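You operate a simulated robot arm through the tools that you are given. There is no shell and no other tool. Be economical: measure what you need, move in short steps, check, and stop when the job is done.

You run a simulated robot arm. Do the job below in one go: nothing can be reset, and whatever is moved stays where it is left.

Task
Unlock the cash box, stand the red coin roll in the grey tray and lock the box again.
Fine: push the drawer home; the key stays in the lock.

It is judged by the outcome, as a careful person would: the job done as asked, and still so three seconds after it is handed in. It fails if anything else is knocked over, pushed out of place, dropped, spilled or broken.

Robot
A 6-joint arm with a two-finger parallel gripper, fixed in place. Base frame: the origin is at the foot of the arm, x ahead of it, y to its left, z up; the work surface is at about z = 13. Lengths are in mm, angles in rad, forces in N, time in s.
With the tool pointing down near the work surface it reaches from about 120 to 500 mm from the base axis. Its first joint turns from -1.257 to 1.257 rad. Payload 0.65 kg.
Tool frame: the origin (TCP) lies between the finger pads and is the grasp point; the fingertips stand 25 mm ahead of it; z points along the fingers, y is the line along which they close. Largest opening 76 mm; finger width 18, thickness 10; the body of the gripper, 36 by 78 mm, starts 45 mm behind the TCP.
Orientation is that of the tool frame in the base frame, as a unit quaternion [x, y, z, w]. With the fingers straight down and closing along the base's y, the tool's x points along the base's -x, its y along +y and its z along -z.

Tools
- The arm moves only by the tool play_rows. Its argument "commands" is a list that holds one entry, the list of rows, each a list of 7 numbers: the shift along the tool's x, y, z in mm, then the turn, a rotation vector about the tool's x, y, z in degrees, then the finger opening in mm, from 0 to 76. In form: [[[dx, dy, dz, wx, wy, wz, grip], ...]]. A call has 1 to 12 rows; each row shifts and turns the commanded pose from where the row before left it, along the tool's axes as they then stand. Each row takes 0.2 s and may step no farther than 50 mm and 0.15 rad from the row before; otherwise, or with a gripper value out of range, the whole call is refused. A pose out of reach is approached as far as the arm can. The call stops where the force on the tool passes 40 N (or 10 N more than at its start, if that is more) or the arm is blocked; 0.2 s more then pass. The fingers move at their own pace (about 108 mm/s each) and stop on an object; they squeeze with about 25 N. The grip force told is the motor's: it shows also when the fingers shut on nothing. Time passes only in rows, and 0.2 s behind the last, so rows that do not move let the fingers close. The reply holds the time, the measured pose of the TCP, the force on the tool along the base axes, the opening and the grip force, in the units named above and with some noise.
- Cameras (640 x 400 px; columns grow to the right, rows downward): "scene" is fixed at [74.5, 288.9, 408.2]; the picture's right is [-0.56, -0.83, 0.00], its down [-0.44, 0.30, -0.85] and it looks along [0.70, -0.47, -0.53] (base axes); focal length 214 px, centre (320, 200). "wrist" rides on the gripper at [58, 11, -81] in the tool frame; the picture's right is [-0.18, 0.98, 0.00], its down [-0.75, -0.14, -0.64] and it looks along [-0.63, -0.12, 0.77] (tool axes); focal length 243 px, centre (320, 200). There is no depth. A picture from a camera that has moved, and an enlarged one, comes with that camera's place and axes in the base frame and with its lens.
- get_image(camera): a new picture of that camera. The clock stands still meanwhile.
- close_up(camera, box): a new picture of the part [left, top, right, bottom] of that camera's present view, enlarged. The clock stands still meanwhile.
- job_done(): hands the job in; it is judged then, once.

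Go step by step. Nothing tells you positions but the pictures and the camera data: compare them with the known pose of the tool, close in by small moves and look again before you grip or let go. The budget is 120 turns and 84 pictures, counting those below and the enlarged ones. Unless the task says otherwise, let go and move clear before handing in, and close with one line.

The tools are called after ">>>" by a JSON object that holds its "api" and its "payload". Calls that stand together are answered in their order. play_rows: Moves the arm, as the interface text tells. Its arguments: {"type":"object","properties":{"commands":{"type":"array","items":{"type":"array","items":{"type":"array","items":{"type":"number"}}}}},"required":["commands"]} The other tools are called the same way: get_image (camera) takes a picture; close_up (camera, box) takes an enlarged picture of a part of a camera's view; job_done () hands the job in.

At the start:

```text
clock: 0.0
tool_pos: [234.9, 4.9, 365.4]
tool_rot: [0.0, 1.0, 0.0, 0.001]
wrist_force: [0.2, -0.2, -0.4]
width: 76.0
grasp_force: 0.0
```

scene: 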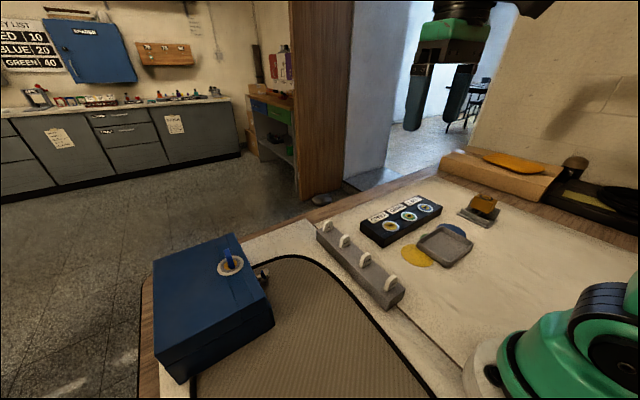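
wrist: 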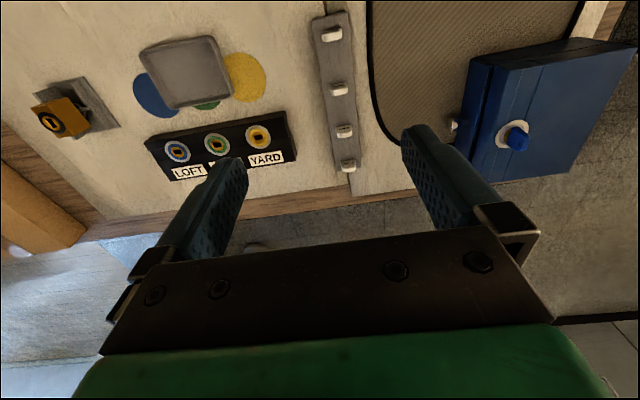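

I see a blue cash box with a lock on top holding a key, a knob on its drawer side, a grey tray, a rack with hooks, and a black panel of key locks. I look closer first.

>>> {"api": "close_up", "payload": {"camera": "scene", "box": [140, 220, 300, 390]}}

>>> {"api": "close_up", "payload": {"camera": "scene", "box": [310, 170, 510, 310]}}

>>> {"api": "close_up", "payload": {"camera": "wrist", "box": [430, 20, 640, 200]}}

>>> {"api": "close_up", "payload": {"camera": "wrist", "box": [20, 20, 310, 200]}}

>>> {"api": "close_up", "payload": {"camera": "scene", "box": [0, 0, 240, 150]}}

```text
2.35 times, centred on (220, 305) of scene
camera zoom: at [74.5, 288.9, 408.2], right [-0.56, -0.83, 0.0], down [-0.44, 0.3, -0.85], along [0.7, -0.47, -0.53], focal length 505 px, centre (555, -47)
```

zoom: 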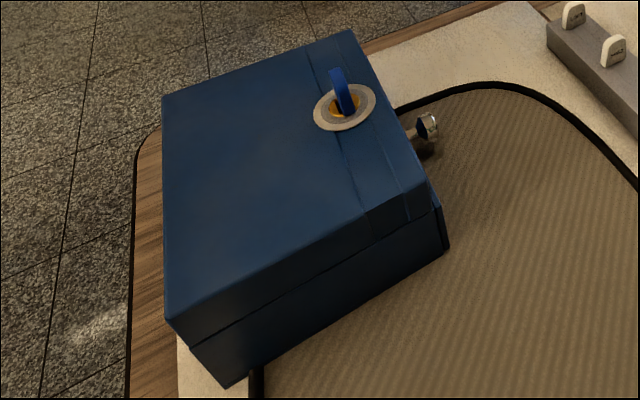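

```text
2.86 times, centred on (410, 240) of scene
camera zoom: at [74.5, 288.9, 408.2], right [-0.56, -0.83, 0.0], down [-0.44, 0.3, -0.85], along [0.7, -0.47, -0.53], focal length 613 px, centre (63, 86)
```

zoom: 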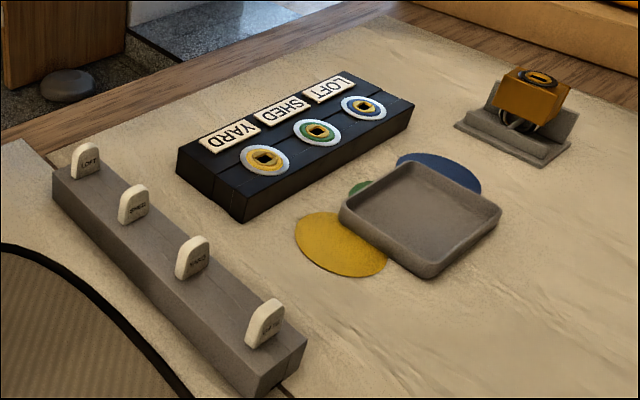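

```text
2.22 times, centred on (535, 110) of wrist
camera zoom: at [176.3, 15.1, 447.6], right [0.18, 0.98, 0.0], down [0.75, -0.14, 0.64], along [0.63, -0.12, -0.77], focal length 539 px, centre (-158, 400)
```

zoom: 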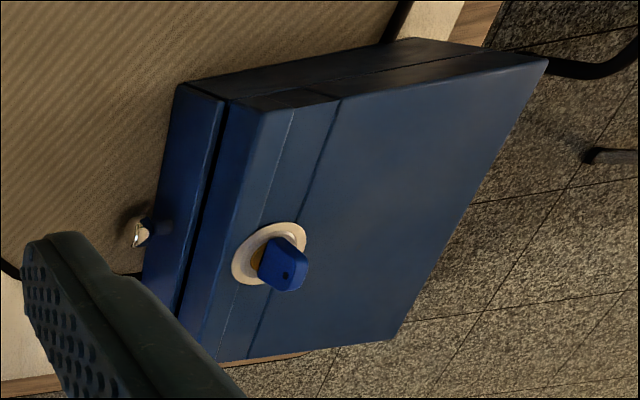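

```text
2.21 times, centred on (165, 110) of wrist
camera zoom: at [176.3, 15.1, 447.6], right [0.18, 0.98, 0.0], down [0.75, -0.14, 0.64], along [0.63, -0.12, -0.77], focal length 535 px, centre (662, 399)
```

zoom: 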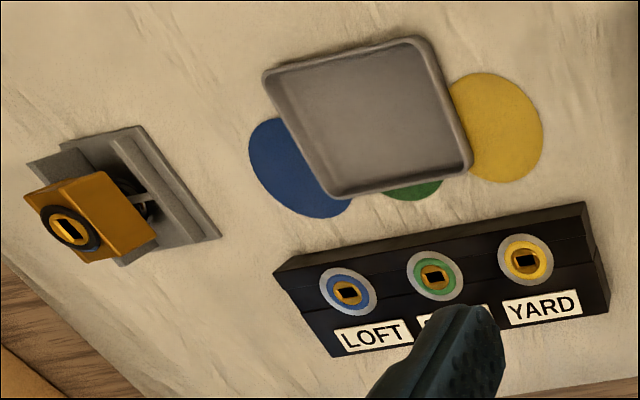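

```text
2.67 times, centred on (120, 75) of scene
camera zoom: at [74.5, 288.9, 408.2], right [-0.56, -0.83, 0.0], down [-0.44, 0.3, -0.85], along [0.7, -0.47, -0.53], focal length 572 px, centre (853, 533)
```

zoom: 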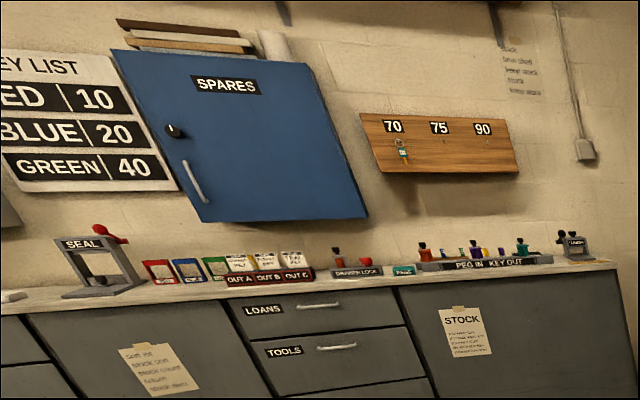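

The box is axis-aligned (about x 290–483, y 248–395, top z≈95). The key is near (390, 275, 115) and the drawer knob near (390, 217, 30). I'll move the wrist camera over to view the lock from near.

>>> {"api": "play_rows", "payload": {"commands": [[[-7, 36, 18, 0, 0, 0, 76], [-8, 36, 18, 0, 0, 0, 76], [-8, 36, 18, 0, 0, 0, 76], [-8, 36, 18, 0, 0, 0, 76], [-8, 36, 18, 0, 0, 0, 76], [-8, 36, 18, 0, 0, 0, 76], [-8, 36, 18, 0, 0, 0, 76], [-8, 36, 18, 0, 0, 0, 76], [0, 0, 0, 0, 0, 0, 76]]]}}

>>> {"api": "get_image", "payload": {"camera": "wrist"}}

>>> {"api": "close_up", "payload": {"camera": "scene", "box": [200, 235, 280, 300]}}

```text
clock: 2.0
tool_pos: [296.6, 294.1, 222.4]
tool_rot: [0.0, 1.0, 0.001, 0.0]
wrist_force: [-0.4, 0.3, -0.4]
width: 76.1
grasp_force: 0.1
```

```text
76 pictures are left
camera wrist: at [239.1, 303.6, 304.3], right [0.18, 0.98, 0.0], down [0.75, -0.14, 0.64], along [0.63, -0.12, -0.77], focal length 243 px, centre (320, 200)
```

wrist: 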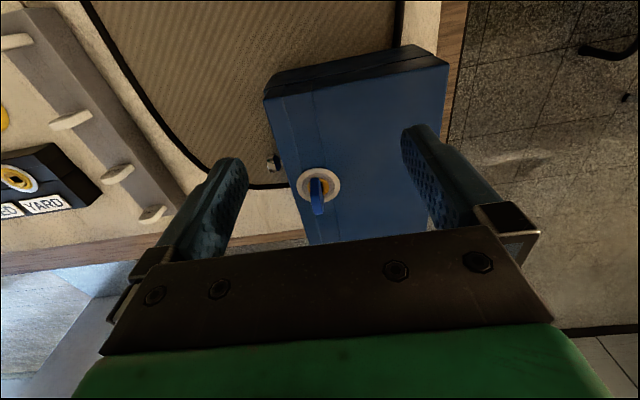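

```text
6.15 times, centred on (240, 268) of scene
camera zoom: at [74.5, 289.0, 408.2], right [-0.56, -0.83, 0.0], down [-0.44, 0.3, -0.85], along [0.7, -0.47, -0.53], focal length 1320 px, centre (812, -215)
```

zoom: 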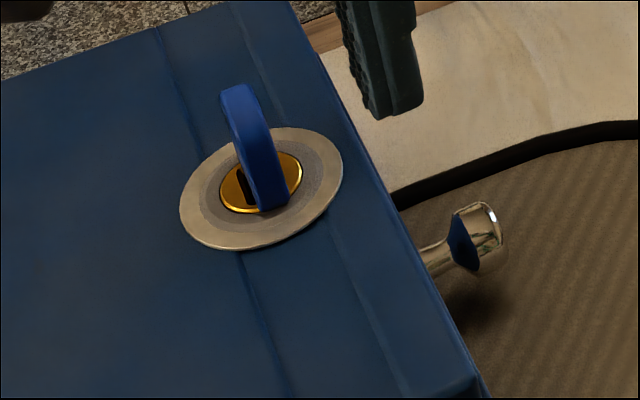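

The key blade and its slot are visible; I zoom in for its orientation.

>>> {"api": "close_up", "payload": {"camera": "wrist", "box": [280, 150, 360, 230]}}

>>> {"api": "close_up", "payload": {"camera": "wrist", "box": [0, 0, 200, 230]}}

```text
5.00 times, centred on (320, 190) of wrist
camera zoom: at [239.1, 303.6, 304.3], right [0.18, 0.98, 0.0], down [0.75, -0.14, 0.64], along [0.63, -0.12, -0.77], focal length 1213 px, centre (320, 250)
```

zoom: 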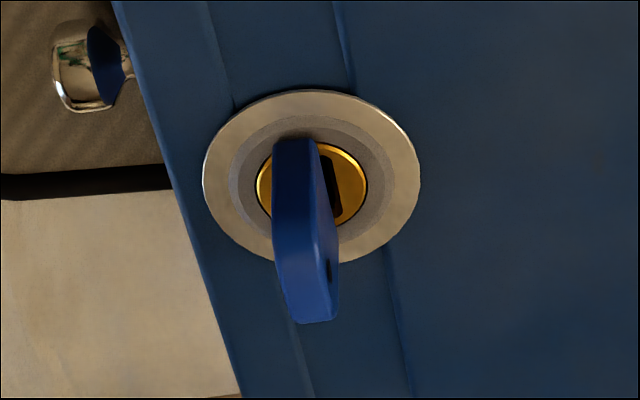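

```text
1.74 times, centred on (100, 115) of wrist
camera zoom: at [239.1, 303.6, 304.3], right [0.18, 0.98, 0.0], down [0.75, -0.14, 0.64], along [0.63, -0.12, -0.77], focal length 422 px, centre (703, 348)
```

zoom: 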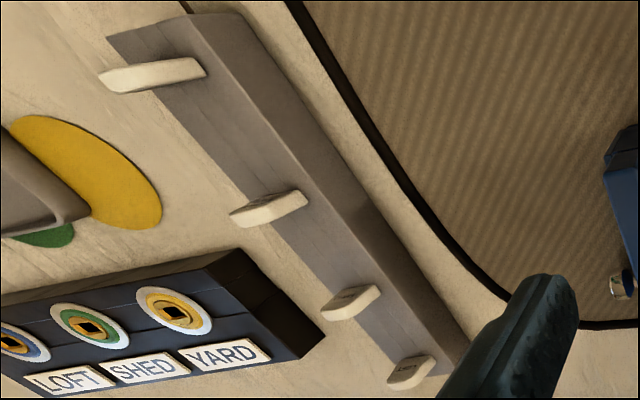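

The bow is about 26 mm long along x at x≈390, y≈273.5, z 100–125, with its thickness along y. I'll move above it with the fingers partly closed and check.

>>> {"api": "play_rows", "payload": {"commands": [[[-31, -7, 12, 0, 0, 0, 40], [-31, -7, 12, 0, 0, 0, 40], [-31, -6, 12, 0, 0, 0, 40], [0, 0, 20, 0, 0, 0, 40], [0, 0, 16, 0, 0, 0, 40], [0, 0, 0, 0, 0, 0, 40]]]}}

>>> {"api": "close_up", "payload": {"camera": "scene", "box": [180, 200, 300, 300]}}

>>> {"api": "get_image", "payload": {"camera": "wrist"}}

```text
clock: 3.4
tool_pos: [385.4, 269.8, 148.4]
tool_rot: [0.0, 1.0, 0.001, 0.001]
wrist_force: [0.9, -0.8, -0.2]
width: 39.9
grasp_force: 0.1
out of reach, approached as far as the arm can: row 3
```

```text
4.00 times, centred on (240, 250) of scene
camera zoom: at [74.5, 288.9, 408.2], right [-0.56, -0.83, 0.0], down [-0.44, 0.3, -0.85], along [0.7, -0.47, -0.53], focal length 858 px, centre (640, 0)
```

zoom: 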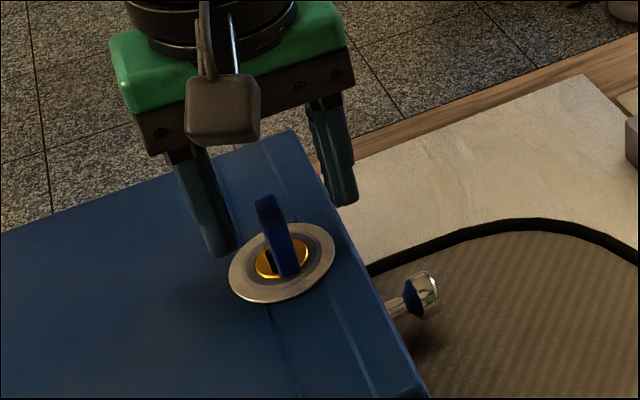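

```text
71 pictures are left
camera wrist: at [327.1, 278.8, 230.2], right [0.18, 0.98, 0.0], down [0.75, -0.14, 0.64], along [0.63, -0.12, -0.77], focal length 243 px, centre (320, 200)
```

wrist: 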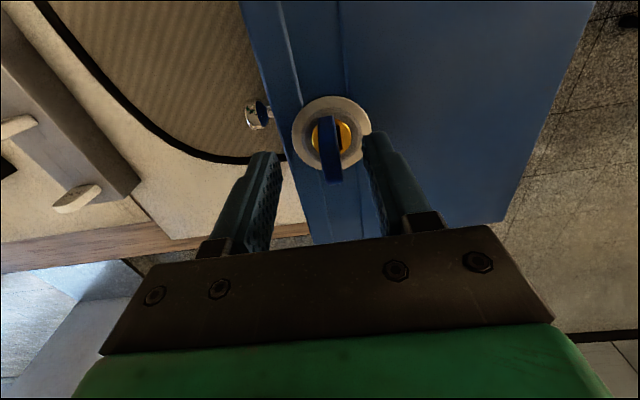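

I'm short of the key by about 5 mm in x and 3 mm in y because of the reach at that height. I'll correct as I descend.

>>> {"api": "play_rows", "payload": {"commands": [[[0, 0, 8, 0, 0, 0, 40], [-2.5, 1.5, 4, 0, 0, 0, 40], [-2, 1.5, 4, 0, 0, 0, 40], [0, 0, 0, 0, 0, 0, 40]]]}}

>>> {"api": "close_up", "payload": {"camera": "scene", "box": [190, 220, 290, 300]}}

>>> {"api": "close_up", "payload": {"camera": "wrist", "box": [220, 60, 460, 240]}}

```text
clock: 4.4
tool_pos: [390.4, 272.7, 132.6]
tool_rot: [0.0, 1.0, 0.002, 0.002]
wrist_force: [-0.2, -0.3, -0.3]
width: 40.2
grasp_force: 0.0
```

```text
5.00 times, centred on (240, 260) of scene
camera zoom: at [74.5, 288.9, 408.2], right [-0.56, -0.83, 0.0], down [-0.44, 0.3, -0.85], along [0.7, -0.47, -0.53], focal length 1072 px, centre (720, -100)
```

zoom: 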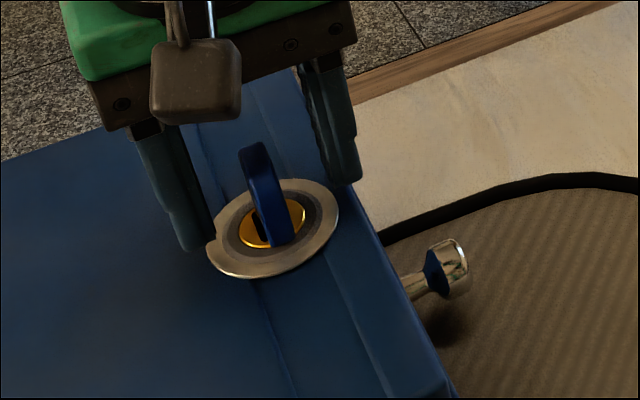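

```text
2.22 times, centred on (340, 150) of wrist
camera zoom: at [331.8, 282.4, 214.0], right [0.18, 0.98, 0.0], down [0.75, -0.14, 0.64], along [0.63, -0.12, -0.77], focal length 539 px, centre (276, 311)
```

zoom: 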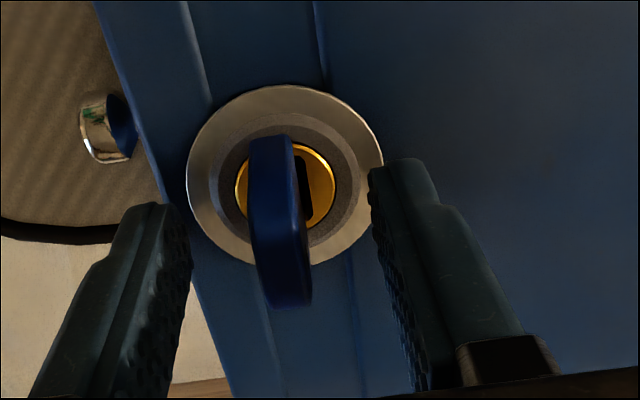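

Aligned: the key lies centred between the fingers. I descend 6 mm and close on it.

>>> {"api": "play_rows", "payload": {"commands": [[[0, 0, 6, 0, 0, 0, 40], [0, 0, 0, 0, 0, 0, 20], [0, 0, 0, 0, 0, 0, 0], [0, 0, 0, 0, 0, 0, 0]]]}}

>>> {"api": "close_up", "payload": {"camera": "scene", "box": [190, 220, 290, 300]}}

```text
clock: 5.4
tool_pos: [389.8, 273.9, 126.0]
tool_rot: [-0.001, 1.0, 0.002, 0.001]
wrist_force: [3.3, 16.7, 9.9]
width: 18.1
grasp_force: 25.3
```

```text
5.00 times, centred on (240, 260) of scene
camera zoom: at [74.5, 288.9, 408.2], right [-0.56, -0.83, 0.0], down [-0.44, 0.3, -0.85], along [0.7, -0.47, -0.53], focal length 1072 px, centre (720, -100)
```

zoom: 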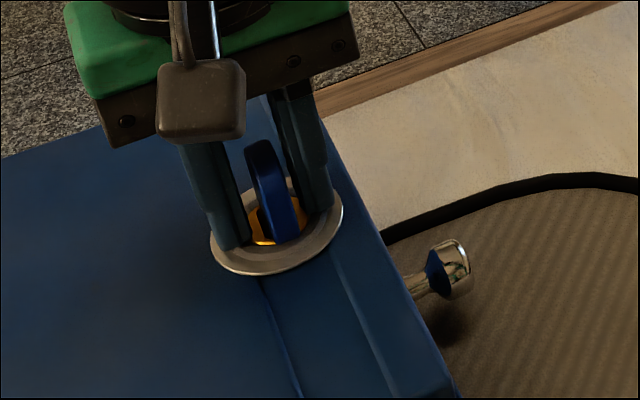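

The fingers stopped at 18 mm with a side force, so something may be touching besides the key. I look from the wrist.

>>> {"api": "close_up", "payload": {"camera": "wrist", "box": [250, 60, 410, 210]}}

>>> {"api": "close_up", "payload": {"camera": "scene", "box": [215, 240, 265, 280]}}

```text
2.67 times, centred on (330, 135) of wrist
camera zoom: at [331.7, 282.8, 207.4], right [0.18, 0.98, 0.0], down [0.75, -0.14, 0.64], along [0.63, -0.11, -0.77], focal length 647 px, centre (293, 373)
```

zoom: 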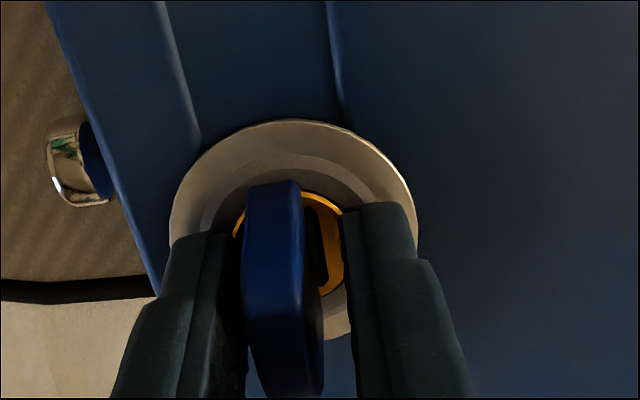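

```text
10.00 times, centred on (240, 260) of scene
camera zoom: at [74.5, 288.9, 408.2], right [-0.56, -0.83, 0.0], down [-0.44, 0.3, -0.85], along [0.7, -0.47, -0.53], focal length 2145 px, centre (1120, -400)
```

zoom: 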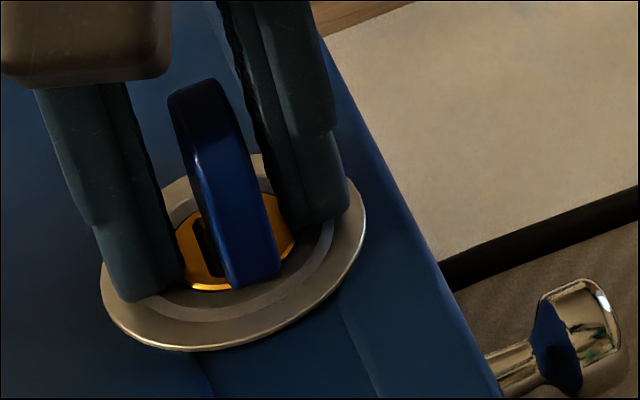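

Only the −y finger touches; the bow is centred nearer y≈270. I open slightly, lift 2 mm, shift −4 mm in y and grip again.

>>> {"api": "play_rows", "payload": {"commands": [[[0, 0, 0, 0, 0, 0, 30], [0, -4, -2, 0, 0, 0, 30], [0, 0, 0, 0, 0, 0, 0], [0, 0, 0, 0, 0, 0, 0], [0, 0, 0, 0, 0, 0, 0]]]}}

>>> {"api": "close_up", "payload": {"camera": "wrist", "box": [250, 60, 410, 210]}}

```text
clock: 6.6
tool_pos: [390.5, 269.3, 127.6]
tool_rot: [-0.001, 1.0, 0.001, 0.0]
wrist_force: [-1.5, 17.2, 0.4]
width: 8.3
grasp_force: 25.2
```

```text
2.67 times, centred on (330, 135) of wrist
camera zoom: at [331.4, 278.9, 209.8], right [0.18, 0.98, 0.0], down [0.75, -0.14, 0.64], along [0.63, -0.12, -0.77], focal length 647 px, centre (293, 373)
```

zoom: 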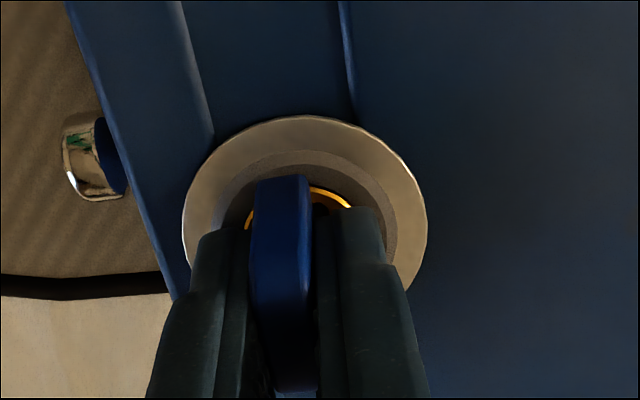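

Gripped at 8.3 mm, but with some side load. I'll relax by shifting +2 mm in y.

>>> {"api": "play_rows", "payload": {"commands": [[[0, 2, 0, 0, 0, 0, 0], [0, 0, 0, 0, 0, 0, 0]]]}}

```text
clock: 7.2
tool_pos: [390.6, 269.6, 127.7]
tool_rot: [-0.001, 1.0, 0.001, 0.002]
wrist_force: [-4.6, 15.9, -0.8]
width: 8.1
grasp_force: 25.1
```

The force hardly changed, so I test the other direction.

>>> {"api": "play_rows", "payload": {"commands": [[[0, -3, 0, 0, 0, 0, 0], [0, 0, 0, 0, 0, 0, 0]]]}}

```text
clock: 7.8
tool_pos: [390.8, 266.5, 127.5]
tool_rot: [0.0, 1.0, 0.002, 0.0]
wrist_force: [0.7, 18.0, 11.4]
width: 8.5
grasp_force: 24.8
```

>>> {"api": "close_up", "payload": {"camera": "wrist", "box": [250, 60, 410, 210]}}

>>> {"api": "close_up", "payload": {"camera": "scene", "box": [215, 240, 265, 280]}}

```text
2.67 times, centred on (330, 135) of wrist
camera zoom: at [331.8, 277.5, 209.7], right [0.18, 0.98, 0.0], down [0.75, -0.14, 0.64], along [0.63, -0.12, -0.76], focal length 647 px, centre (293, 373)
```

zoom: 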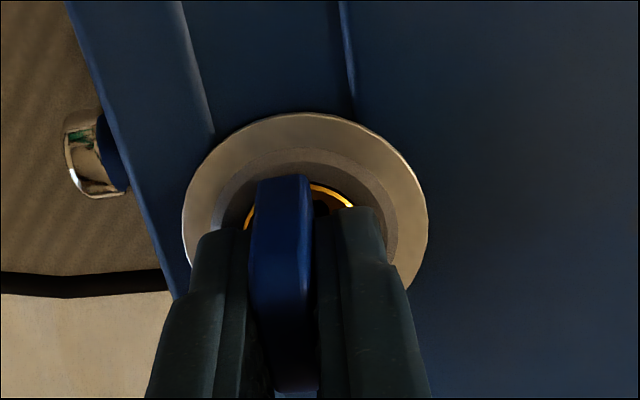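

```text
10.00 times, centred on (240, 260) of scene
camera zoom: at [74.5, 288.9, 408.2], right [-0.56, -0.83, 0.0], down [-0.44, 0.3, -0.85], along [0.7, -0.47, -0.53], focal length 2145 px, centre (1120, -400)
```

zoom: 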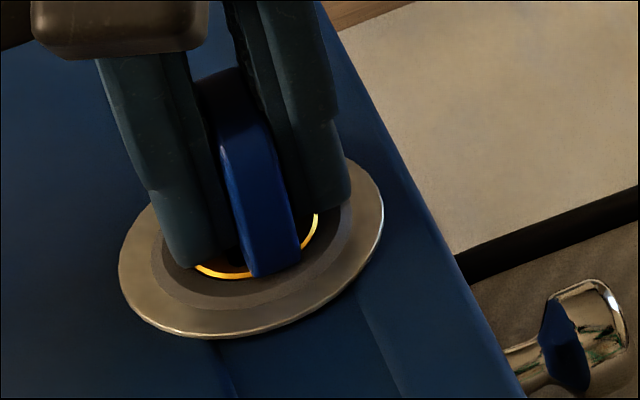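

The box itself slid about 3 mm toward −y with my last shifts. I push it back gently in +y and check.

>>> {"api": "play_rows", "payload": {"commands": [[[0, 2, 0, 0, 0, 0, 0], [0, 1.5, 0, 0, 0, 0, 0], [0, 0, 0, 0, 0, 0, 0]]]}}

>>> {"api": "close_up", "payload": {"camera": "scene", "box": [215, 240, 265, 280]}}

```text
clock: 8.6
tool_pos: [390.3, 271.0, 128.2]
tool_rot: [-0.001, 1.0, -0.001, 0.001]
wrist_force: [2.2, 14.9, -2.7]
width: 8.0
grasp_force: 25.1
```

```text
10.00 times, centred on (240, 260) of scene
camera zoom: at [74.5, 289.0, 408.2], right [-0.56, -0.83, 0.0], down [-0.44, 0.3, -0.85], along [0.7, -0.47, -0.53], focal length 2145 px, centre (1120, -400)
```

zoom: 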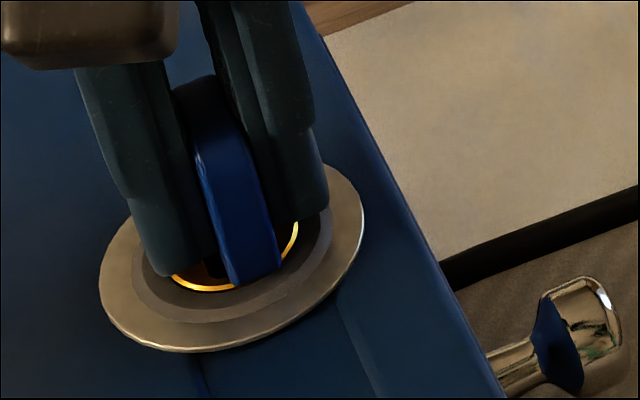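

The box is back in its place. Now I try the turn: 16° clockwise seen from above, watching how it responds.

>>> {"api": "play_rows", "payload": {"commands": [[[0, 0, 0, 0, 0, 5, 0], [0, 0, 0, 0, 0, 6, 0], [0, 0, 0, 0, 0, 5, 0], [0, 0, 0, 0, 0, 0, 0]]]}}

>>> {"api": "close_up", "payload": {"camera": "scene", "box": [215, 240, 265, 280]}}

>>> {"api": "close_up", "payload": {"camera": "wrist", "box": [250, 60, 410, 210]}}

```text
clock: 9.6
tool_pos: [390.2, 272.2, 129.3]
tool_rot: [0.139, 0.99, 0.0, 0.0]
wrist_force: [1.1, 14.3, -2.3]
width: 8.3
grasp_force: 25.4
```

```text
10.00 times, centred on (240, 260) of scene
camera zoom: at [74.5, 289.0, 408.2], right [-0.56, -0.83, 0.0], down [-0.44, 0.3, -0.85], along [0.7, -0.47, -0.53], focal length 2145 px, centre (1120, -400)
```

zoom: 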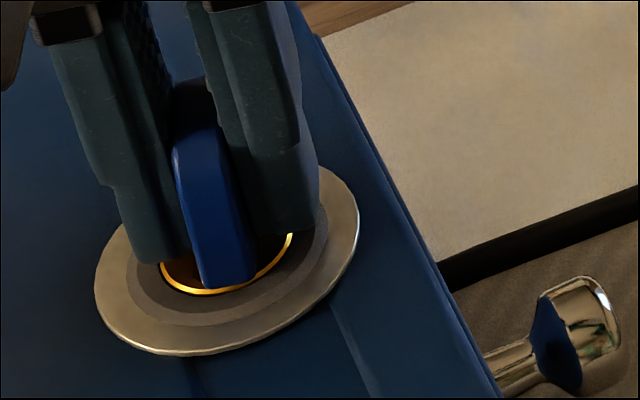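

```text
2.67 times, centred on (330, 135) of wrist
camera zoom: at [336.7, 297.9, 210.9], right [0.45, 0.89, 0.0], down [0.68, -0.34, 0.64], along [0.58, -0.29, -0.77], focal length 647 px, centre (293, 373)
```

zoom: 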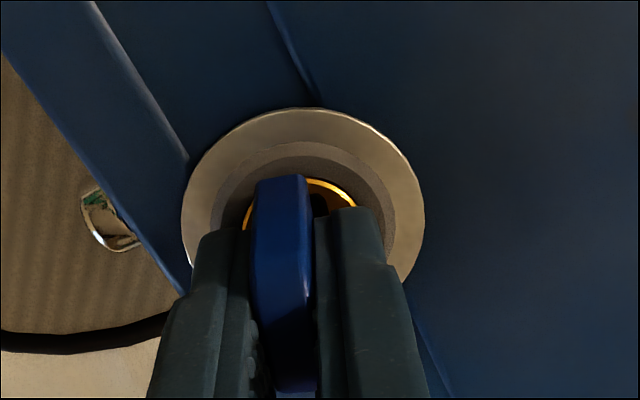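

The key turned with the tool and the box stayed put. I continue clockwise.

>>> {"api": "play_rows", "payload": {"commands": [[[0, 0, 0, 0, 0, 6, 0], [0, 0, 0, 0, 0, 6, 0], [0, 0, 0, 0, 0, 6, 0], [0, 0, 0, 0, 0, 6, 0], [0, 0, 0, 0, 0, 6, 0], [0, 0, 0, 0, 0, 0, 0]]]}}

>>> {"api": "close_up", "payload": {"camera": "scene", "box": [215, 240, 265, 280]}}

```text
clock: 11.0
tool_pos: [389.6, 272.4, 128.5]
tool_rot: [0.392, 0.92, 0.001, 0.0]
wrist_force: [2.4, 16.6, -1.6]
width: 7.7
grasp_force: 25.6
```

```text
10.00 times, centred on (240, 260) of scene
camera zoom: at [74.5, 289.0, 408.2], right [-0.56, -0.83, 0.0], down [-0.44, 0.3, -0.85], along [0.7, -0.47, -0.53], focal length 2145 px, centre (1120, -400)
```

zoom: 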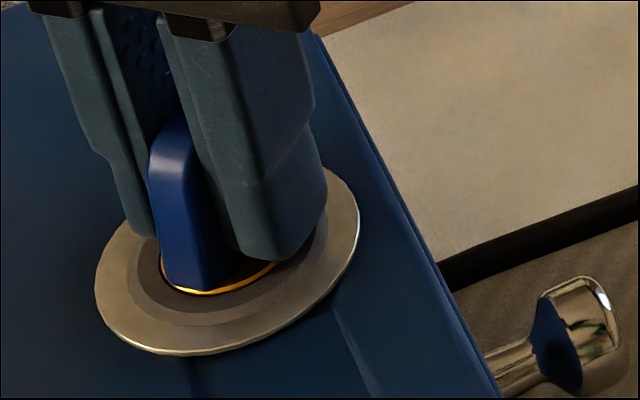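

It has turned 46° with no trouble. I continue toward 90°.

>>> {"api": "play_rows", "payload": {"commands": [[[0, 0, 0, 0, 0, 6, 0], [0, 0, 0, 0, 0, 6, 0], [0, 0, 0, 0, 0, 6, 0], [0, 0, 0, 0, 0, 6, 0], [0, 0, 0, 0, 0, 6, 0], [0, 0, 0, 0, 0, 6, 0], [0, 0, 0, 0, 0, 6, 0], [0, 0, 0, 0, 0, 2, 0], [0, 0, 0, 0, 0, 0, 0]]]}}

>>> {"api": "close_up", "payload": {"camera": "scene", "box": [215, 240, 265, 280]}}

>>> {"api": "close_up", "payload": {"camera": "wrist", "box": [200, 20, 440, 210]}}

```text
clock: 13.0
tool_pos: [390.3, 272.0, 129.3]
tool_rot: [0.707, 0.707, 0.001, 0.0]
wrist_force: [-3.8, 14.5, 3.9]
width: 8.2
grasp_force: 25.0
```

```text
10.00 times, centred on (240, 260) of scene
camera zoom: at [74.5, 288.9, 408.2], right [-0.56, -0.83, 0.0], down [-0.44, 0.3, -0.85], along [0.7, -0.47, -0.53], focal length 2145 px, centre (1120, -400)
```

zoom: 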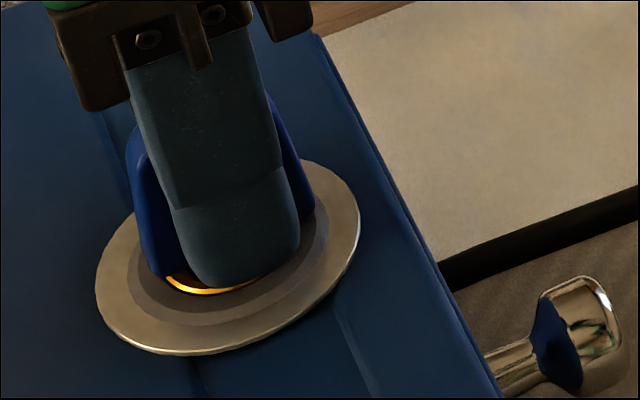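

```text
2.11 times, centred on (320, 115) of wrist
camera zoom: at [400.6, 329.4, 210.3], right [0.98, -0.18, 0.0], down [-0.14, -0.75, 0.64], along [-0.12, -0.63, -0.77], focal length 511 px, centre (320, 379)
```

zoom: 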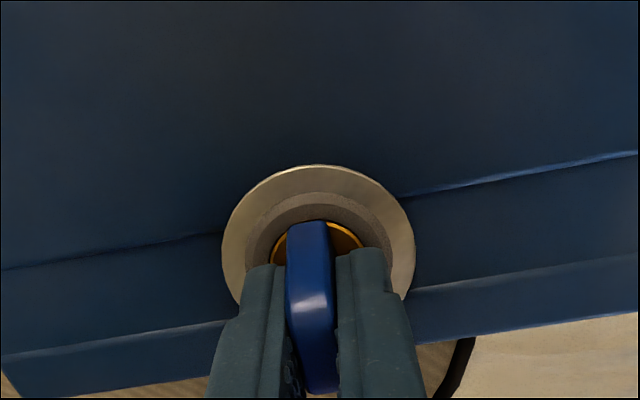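

It turned a full 90° freely. I probe 6° more for a stop.

>>> {"api": "play_rows", "payload": {"commands": [[[0, 0, 0, 0, 0, 3, 0], [0, 0, 0, 0, 0, 3, 0], [0, 0, 0, 0, 0, 0, 0]]]}}

>>> {"api": "close_up", "payload": {"camera": "wrist", "box": [200, 20, 440, 210]}}

```text
clock: 13.8
tool_pos: [390.2, 272.3, 129.0]
tool_rot: [0.743, 0.67, 0.0, 0.0]
wrist_force: [-8.3, 14.0, 7.8]
width: 7.7
grasp_force: 25.0
```

```text
2.11 times, centred on (320, 115) of wrist
camera zoom: at [407.0, 327.9, 210.1], right [0.96, -0.29, 0.0], down [-0.22, -0.74, 0.64], along [-0.18, -0.61, -0.77], focal length 511 px, centre (320, 379)
```

zoom: 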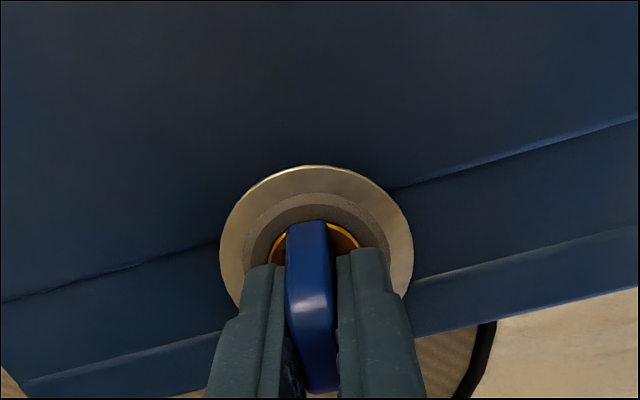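

The forces begin to rise, so the stop is about there. I'll go back to 90°, let go, rise and back off.

>>> {"api": "play_rows", "payload": {"commands": [[[0, 0, 0, 0, 0, -6, 0], [0, 0, 0, 0, 0, 0, 24], [0, 0, 0, 0, 0, 0, 24], [0, 0, -15, 0, 0, 0, 24], [-10, -5, -20, 0, 0, 0, 30], [-40, -12, -20, 0, 0, 0, 40], [-40, -12, -20, 0, 0, 0, 40], [-40, -12, 0, 0, 0, 0, 40], [0, 0, 0, 0, 0, 0, 40]]]}}

>>> {"api": "get_image", "payload": {"camera": "scene"}}

```text
clock: 15.8
tool_pos: [348.9, 141.5, 199.2]
tool_rot: [0.707, 0.707, 0.001, 0.0]
wrist_force: [-0.7, 0.8, 0.1]
width: 39.9
grasp_force: 0.1
```

```text
55 pictures are left
```

scene: 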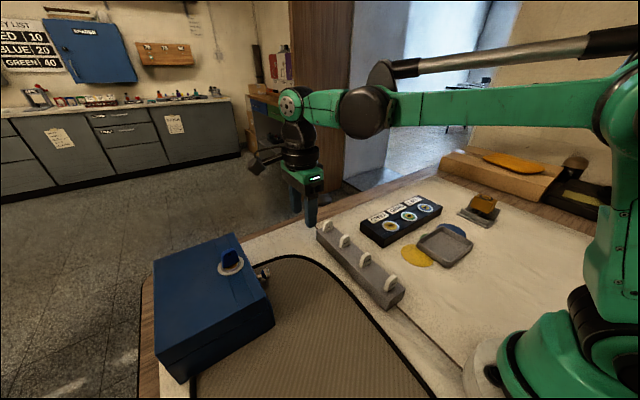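

The key is now turned crosswise and stays. I rotate the tool half a turn, clear of everything, so that the camera faces away from the box.

>>> {"api": "play_rows", "payload": {"commands": [[[0, 0, 0, 0, 0, -8.5, 40], [0, 0, 0, 0, 0, -8.5, 40], [0, 0, 0, 0, 0, -8.5, 40], [0, 0, 0, 0, 0, -8.5, 40], [0, 0, 0, 0, 0, -8.5, 40], [0, 0, 0, 0, 0, -8.5, 40], [0, 0, 0, 0, 0, -8.5, 40], [0, 0, 0, 0, 0, -8.5, 40], [0, 0, 0, 0, 0, -8.5, 40], [0, 0, 0, 0, 0, -8.5, 40], [0, 0, 0, 0, 0, -8.5, 40], [0, 0, 0, 0, 0, -8.5, 40]]]}}

>>> {"api": "play_rows", "payload": {"commands": [[[0, 0, 0, 0, 0, -7.8, 40], [0, 0, 0, 0, 0, -7.8, 40], [0, 0, 0, 0, 0, -7.8, 40], [0, 0, 0, 0, 0, -7.8, 40], [0, 0, 0, 0, 0, -7.8, 40], [0, 0, 0, 0, 0, -7.8, 40], [0, 0, 0, 0, 0, -7.8, 40], [0, 0, 0, 0, 0, -7.8, 40], [0, 0, 0, 0, 0, -7.8, 40], [0, 0, 0, 0, 0, -7.8, 40], [0, 0, 0, 0, 0, 0, 40]]]}}

>>> {"api": "get_image", "payload": {"camera": "wrist"}}

```text
clock: 18.4
tool_pos: [349.3, 142.2, 203.2]
tool_rot: [-0.106, 0.994, 0.002, 0.0]
wrist_force: [-0.3, 1.2, 1.0]
width: 39.9
grasp_force: 0.0
```

```text
clock: 20.8
tool_pos: [349.2, 140.4, 202.9]
tool_rot: [0.708, -0.706, 0.001, -0.001]
wrist_force: [0.6, 0.4, 0.5]
width: 40.0
grasp_force: 0.0
```

```text
54 pictures are left
camera wrist: at [338.3, 82.2, 284.6], right [-0.98, 0.18, 0.0], down [0.14, 0.75, 0.64], along [0.12, 0.63, -0.76], focal length 243 px, centre (320, 200)
```

wrist: 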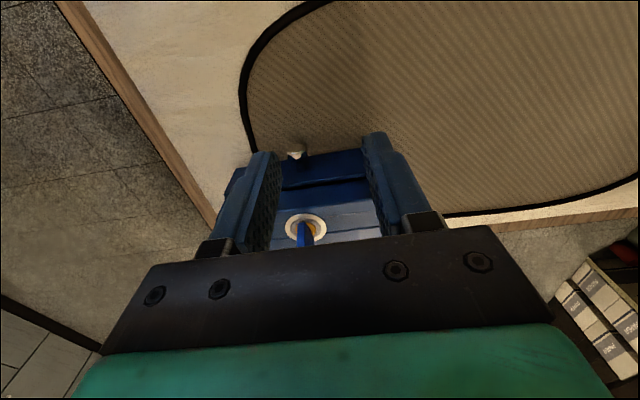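

>>> {"api": "close_up", "payload": {"camera": "wrist", "box": [250, 120, 350, 190]}}

>>> {"api": "close_up", "payload": {"camera": "scene", "box": [235, 240, 295, 300]}}

```text
5.71 times, centred on (300, 155) of wrist
camera zoom: at [338.3, 82.2, 284.6], right [-0.98, 0.18, 0.0], down [0.14, 0.75, 0.64], along [0.12, 0.63, -0.76], focal length 1386 px, centre (434, 457)
```

zoom: 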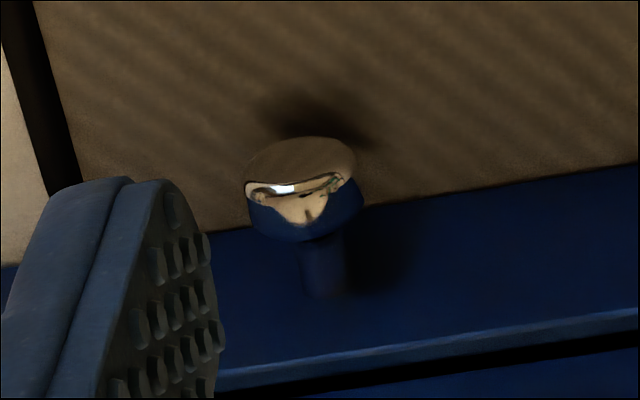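

```text
6.67 times, centred on (265, 270) of scene
camera zoom: at [74.5, 288.9, 408.2], right [-0.56, -0.83, 0.0], down [-0.44, 0.3, -0.85], along [0.7, -0.47, -0.53], focal length 1430 px, centre (687, -267)
```

zoom: 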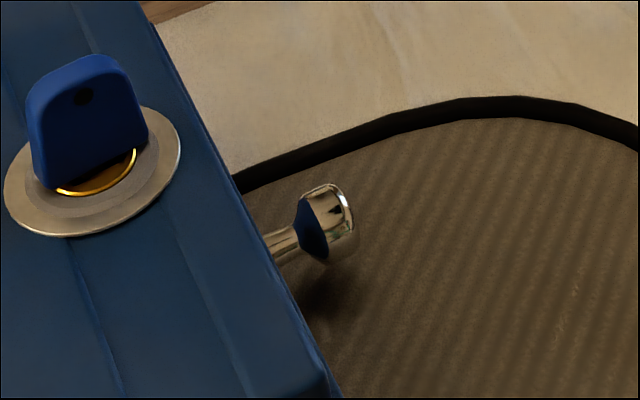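

The knob's disc is centred at about (391.5, 216.4, 31.5) and is some 22 mm across. I move over it and come down part-way to check.

>>> {"api": "play_rows", "payload": {"commands": [[[-26, -14, 15, 0, 0, 0, 56], [-25, -14, 20, 0, 0, 0, 56], [-25, -14, 20, 0, 0, 0, 56], [0, 0, 30, 0, 0, 0, 56], [0, 0, 24, 0, 0, 0, 56], [0, 0, 0, 0, 0, 0, 56]]]}}

>>> {"api": "close_up", "payload": {"camera": "wrist", "box": [200, 40, 440, 240]}}

>>> {"api": "close_up", "payload": {"camera": "scene", "box": [210, 210, 330, 310]}}

```text
clock: 22.2
tool_pos: [390.7, 216.3, 94.5]
tool_rot: [-0.707, 0.707, -0.001, 0.002]
wrist_force: [2.0, -0.4, -0.2]
width: 55.9
grasp_force: 0.0
```

```text
2.00 times, centred on (320, 140) of wrist
camera zoom: at [379.6, 158.1, 175.5], right [-0.98, 0.18, 0.0], down [0.14, 0.75, 0.64], along [0.12, 0.63, -0.76], focal length 485 px, centre (320, 320)
```

zoom: 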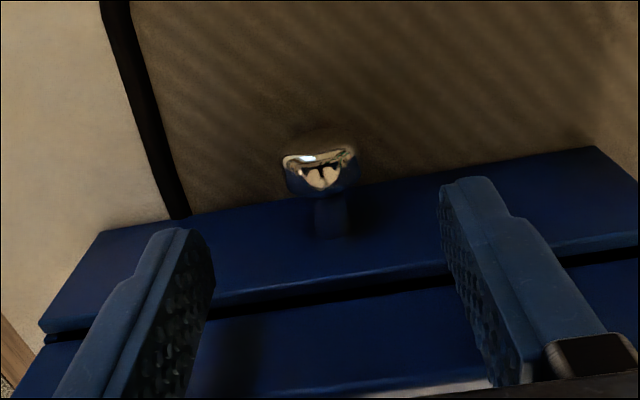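

```text
4.00 times, centred on (270, 260) of scene
camera zoom: at [74.5, 288.9, 408.2], right [-0.56, -0.83, 0.0], down [-0.44, 0.3, -0.85], along [0.7, -0.47, -0.53], focal length 858 px, centre (520, -40)
```

zoom: 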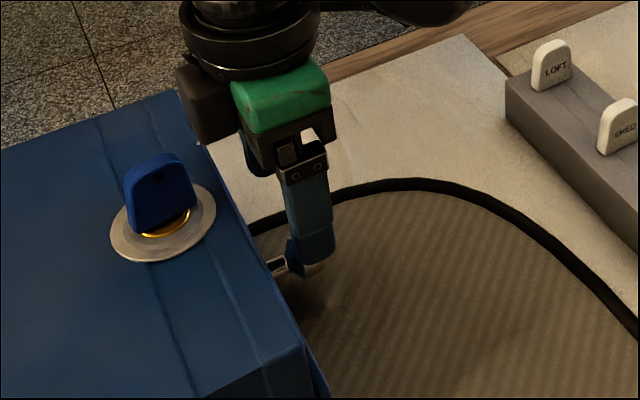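

I notice a dark block on the gripper's box side, and it could touch the box top when I descend. I look more closely.

>>> {"api": "close_up", "payload": {"camera": "scene", "box": [240, 200, 310, 280]}}

```text
5.00 times, centred on (275, 240) of scene
camera zoom: at [74.5, 288.9, 408.2], right [-0.56, -0.83, 0.0], down [-0.44, 0.3, -0.85], along [0.7, -0.47, -0.53], focal length 1072 px, centre (545, 0)
```

zoom: 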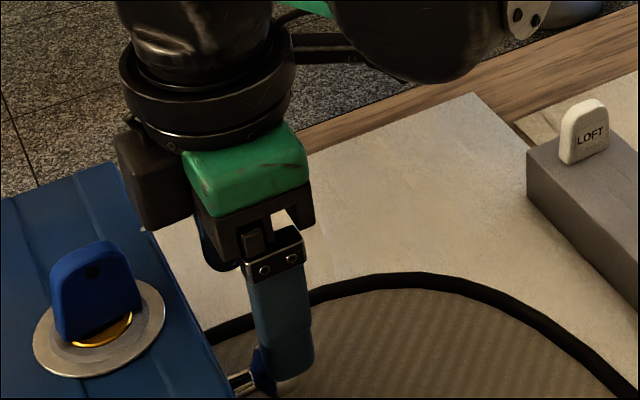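

The block would come down close to the box's top edge, so I tilt the tool 24° with the fingers pointing down and toward the box. Then I lower it halfway.

>>> {"api": "play_rows", "payload": {"commands": [[[0, 0, 0, 0, -8, 0, 56], [0, 0, 0, 0, -8, 0, 56], [0, 0, 0, 0, -8, 0, 56], [17.3, -0.8, 25.1, 0, 0, 0, 56], [0, 0, 0, 0, 0, 0, 56]]]}}

>>> {"api": "close_up", "payload": {"camera": "scene", "box": [220, 200, 320, 300]}}

>>> {"api": "close_up", "payload": {"camera": "wrist", "box": [200, 0, 440, 240]}}

```text
clock: 23.4
tool_pos: [390.1, 212.6, 64.9]
tool_rot: [0.693, -0.69, -0.147, -0.148]
wrist_force: [0.7, 0.4, -0.6]
width: 56.1
grasp_force: 0.0
```

```text
4.00 times, centred on (270, 250) of scene
camera zoom: at [74.5, 288.9, 408.2], right [-0.56, -0.83, 0.0], down [-0.44, 0.3, -0.85], along [0.7, -0.47, -0.53], focal length 858 px, centre (520, 0)
```

zoom: 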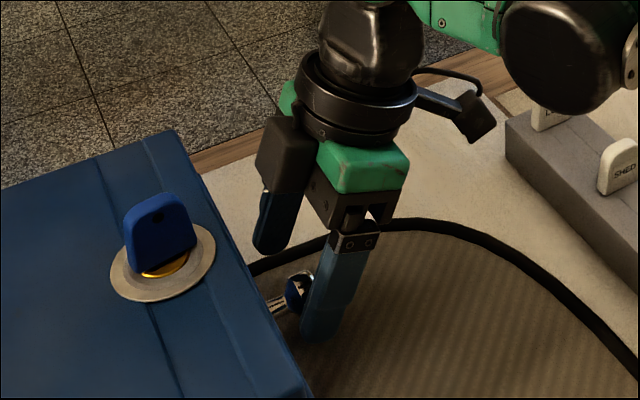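

```text
1.67 times, centred on (320, 120) of wrist
camera zoom: at [379.0, 125.2, 115.4], right [-0.98, 0.17, 0.07], down [0.14, 0.42, 0.89], along [0.12, 0.89, -0.44], focal length 404 px, centre (320, 333)
```

zoom: 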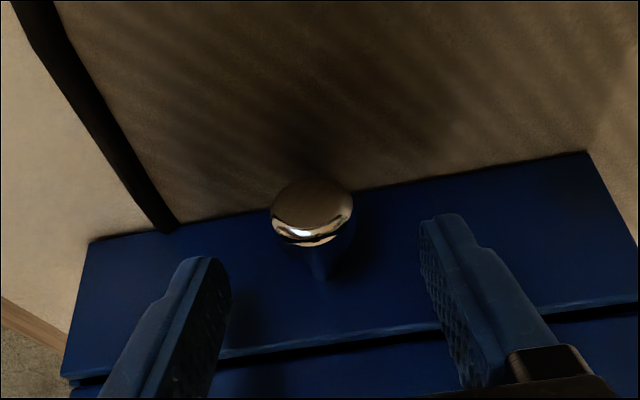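

The camera and the block are now clear. The knob lies between the fingers, so I make the final descent and grip.

>>> {"api": "play_rows", "payload": {"commands": [[[5, -0.5, 9, 0, 0, 0, 56], [5, -0.5, 9, 0, 0, 0, 56], [0, 0, 0, 0, 0, 0, 56]]]}}

>>> {"api": "close_up", "payload": {"camera": "scene", "box": [220, 200, 320, 300]}}

>>> {"api": "close_up", "payload": {"camera": "wrist", "box": [200, 0, 440, 240]}}

```text
clock: 24.2
tool_pos: [392.1, 210.2, 43.0]
tool_rot: [0.692, -0.691, -0.147, -0.148]
wrist_force: [0.6, 0.7, -0.3]
width: 55.9
grasp_force: 0.1
```

```text
4.00 times, centred on (270, 250) of scene
camera zoom: at [74.5, 288.9, 408.2], right [-0.56, -0.83, 0.0], down [-0.44, 0.3, -0.85], along [0.7, -0.47, -0.53], focal length 858 px, centre (520, 0)
```

zoom: 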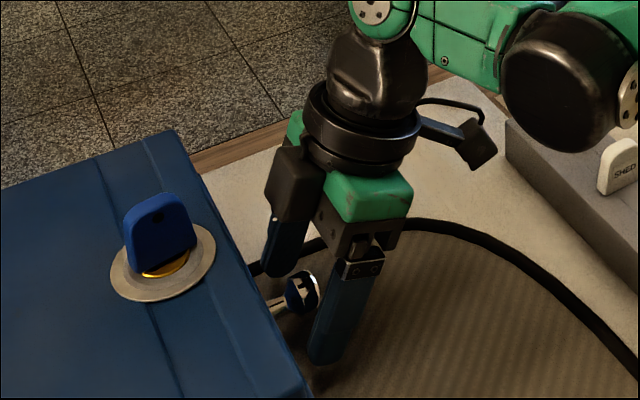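

```text
1.67 times, centred on (320, 120) of wrist
camera zoom: at [381.3, 123.3, 93.9], right [-0.98, 0.17, 0.07], down [0.14, 0.42, 0.89], along [0.12, 0.89, -0.44], focal length 404 px, centre (320, 333)
```

zoom: 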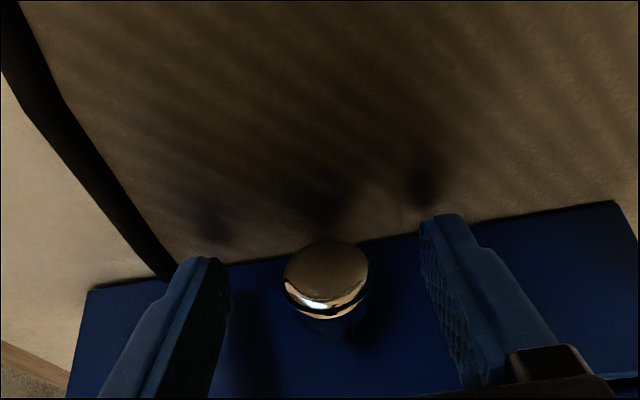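

The knob is centred. I close on it.

>>> {"api": "play_rows", "payload": {"commands": [[[0, 0, 0, 0, 0, 0, 30], [0, 0, 0, 0, 0, 0, 15], [0, 0, 0, 0, 0, 0, 10], [0, 0, 0, 0, 0, 0, 10]]]}}

>>> {"api": "get_image", "payload": {"camera": "scene"}}

```text
clock: 25.2
tool_pos: [392.6, 211.8, 42.0]
tool_rot: [0.692, -0.691, -0.148, -0.147]
wrist_force: [-15.1, -0.2, 0.2]
width: 23.2
grasp_force: 24.9
```

```text
44 pictures are left
```

scene: 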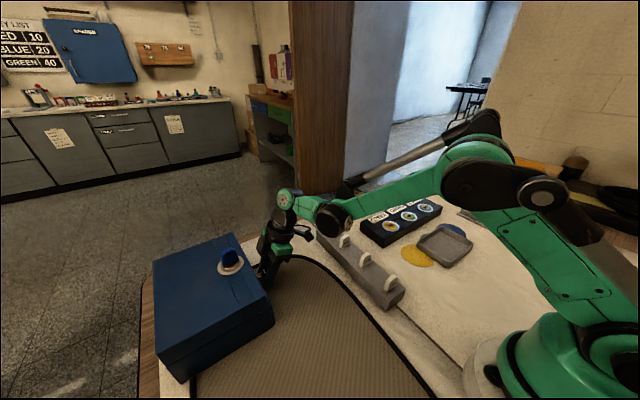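

The knob is gripped. I make a small 8 mm test pull toward −y.

>>> {"api": "play_rows", "payload": {"commands": [[[3.65, 0, -1.63, 0, 0, 0, 10], [3.65, 0, -1.63, 0, 0, 0, 10], [0, 0, 0, 0, 0, 0, 10]]]}}

>>> {"api": "close_up", "payload": {"camera": "scene", "box": [215, 230, 295, 300]}}

```text
clock: 26.0
tool_pos: [393.3, 202.7, 42.6]
tool_rot: [-0.691, 0.692, 0.146, 0.149]
wrist_force: [5.5, 0.3, 6.7]
width: 23.0
grasp_force: 25.1
```

```text
5.71 times, centred on (255, 265) of scene
camera zoom: at [74.5, 288.9, 408.2], right [-0.56, -0.83, 0.0], down [-0.44, 0.3, -0.85], along [0.7, -0.47, -0.53], focal length 1226 px, centre (691, -171)
```

zoom: 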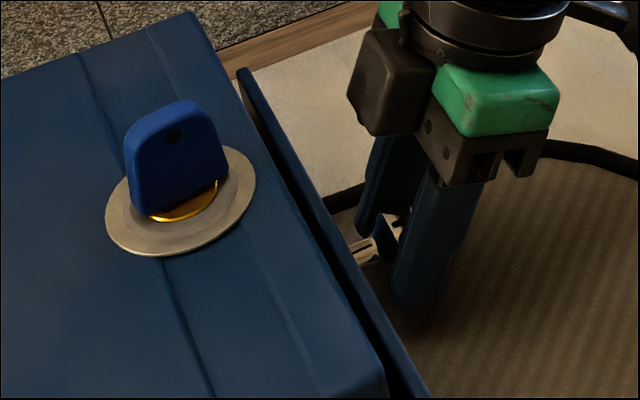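

It is unlocked and the drawer slides while the box stays put. I pull 50 mm more, slowly.

>>> {"api": "play_rows", "payload": {"commands": [[[9.13, 0, -4.07, 0, 0, 0, 10], [9.13, 0, -4.07, 0, 0, 0, 10], [9.13, 0, -4.07, 0, 0, 0, 10], [9.13, 0, -4.07, 0, 0, 0, 10], [9.13, 0, -4.07, 0, 0, 0, 10], [0, 0, 0, 0, 0, 0, 10]]]}}

>>> {"api": "get_image", "payload": {"camera": "scene"}}

```text
clock: 27.4
tool_pos: [394.2, 151.7, 42.7]
tool_rot: [0.692, -0.691, -0.147, -0.148]
wrist_force: [4.9, 0.1, 0.3]
width: 23.3
grasp_force: 25.3
```

```text
42 pictures are left
```

scene: 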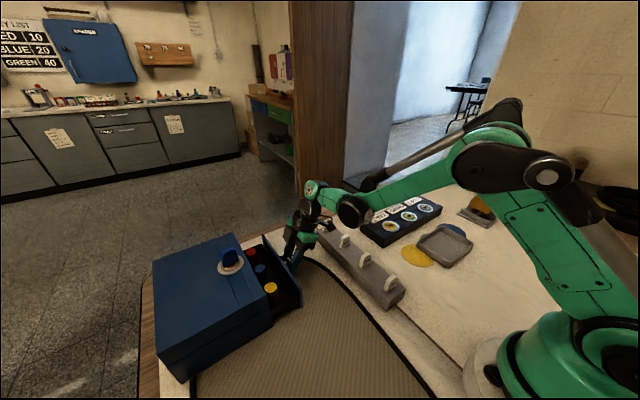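

The drawer is open about 60 mm and shows red, blue and yellow rolls. I look closer.

>>> {"api": "close_up", "payload": {"camera": "scene", "box": [220, 190, 380, 320]}}

```text
3.08 times, centred on (300, 255) of scene
camera zoom: at [74.5, 288.9, 408.2], right [-0.56, -0.83, 0.0], down [-0.44, 0.3, -0.85], along [0.7, -0.47, -0.53], focal length 660 px, centre (382, 31)
```

zoom: 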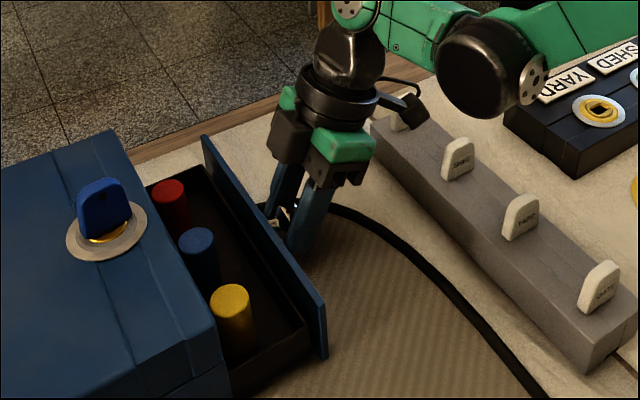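

The rolls stand in the drawer, with the red one farthest at about (441, 228) and near the reach limit. I pull about 30 mm more to bring it closer.

>>> {"api": "play_rows", "payload": {"commands": [[[6.4, 0, -2.85, 0, 0, 0, 10], [6.4, 0, -2.85, 0, 0, 0, 10], [6.4, 0, -2.85, 0, 0, 0, 10], [6.4, 0, -2.85, 0, 0, 0, 10], [0, 0, 0, 0, 0, 0, 10]]]}}

>>> {"api": "close_up", "payload": {"camera": "scene", "box": [220, 190, 380, 320]}}

```text
clock: 28.6
tool_pos: [393.3, 123.5, 42.8]
tool_rot: [0.692, -0.691, -0.147, -0.147]
wrist_force: [1.7, -0.6, 0.4]
width: 23.2
grasp_force: 24.8
```

```text
3.08 times, centred on (300, 255) of scene
camera zoom: at [74.5, 289.0, 408.2], right [-0.56, -0.83, 0.0], down [-0.44, 0.3, -0.85], along [0.7, -0.47, -0.53], focal length 660 px, centre (382, 31)
```

zoom: 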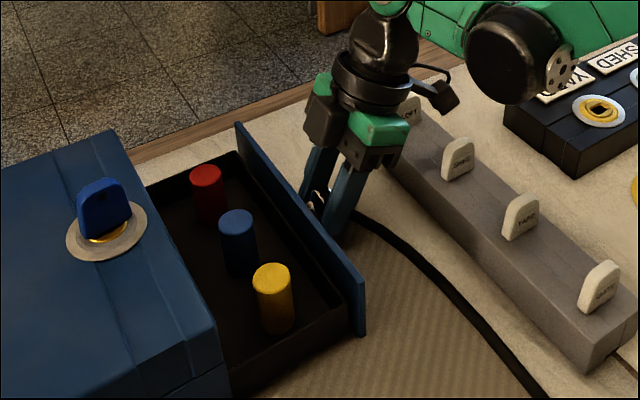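

The drawer is open about 88 mm, with red now near (440, 200). I let go of the knob and back straight out along the fingers.

>>> {"api": "play_rows", "payload": {"commands": [[[0, 0, 0, 0, 0, 0, 50], [0, 0, 0, 0, 0, 0, 56], [0, 0, -20, 0, 0, 0, 56], [0, 0, -40, 0, 0, 0, 56], [0, 0, -40, 0, 0, 0, 56], [0, 0, -40, 0, 0, 0, 56], [0, 0, 0, 0, 8, 0, 56], [0, 0, 0, 0, 8, 0, 56], [0, 0, 0, 0, 8, 0, 56], [0, 0, 0, 0, 0, 0, 56]]]}}

>>> {"api": "get_image", "payload": {"camera": "wrist"}}

```text
clock: 30.8
tool_pos: [391.9, 68.0, 170.9]
tool_rot: [0.708, -0.706, 0.0, 0.0]
wrist_force: [1.0, 0.6, -1.1]
width: 56.0
grasp_force: 0.1
```

```text
39 pictures are left
camera wrist: at [382.1, 8.3, 252.9], right [-0.98, 0.18, 0.0], down [0.14, 0.75, 0.64], along [0.12, 0.63, -0.77], focal length 243 px, centre (320, 200)
```

wrist: 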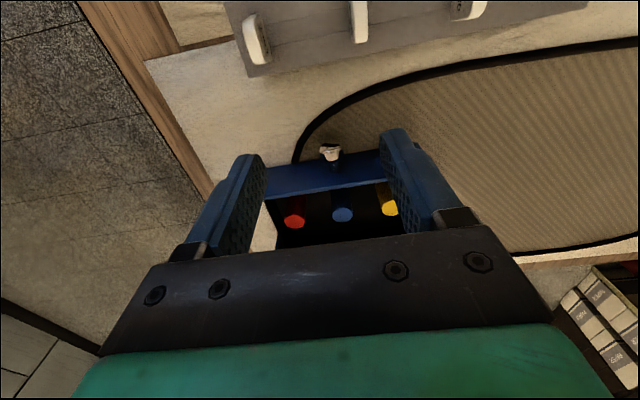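

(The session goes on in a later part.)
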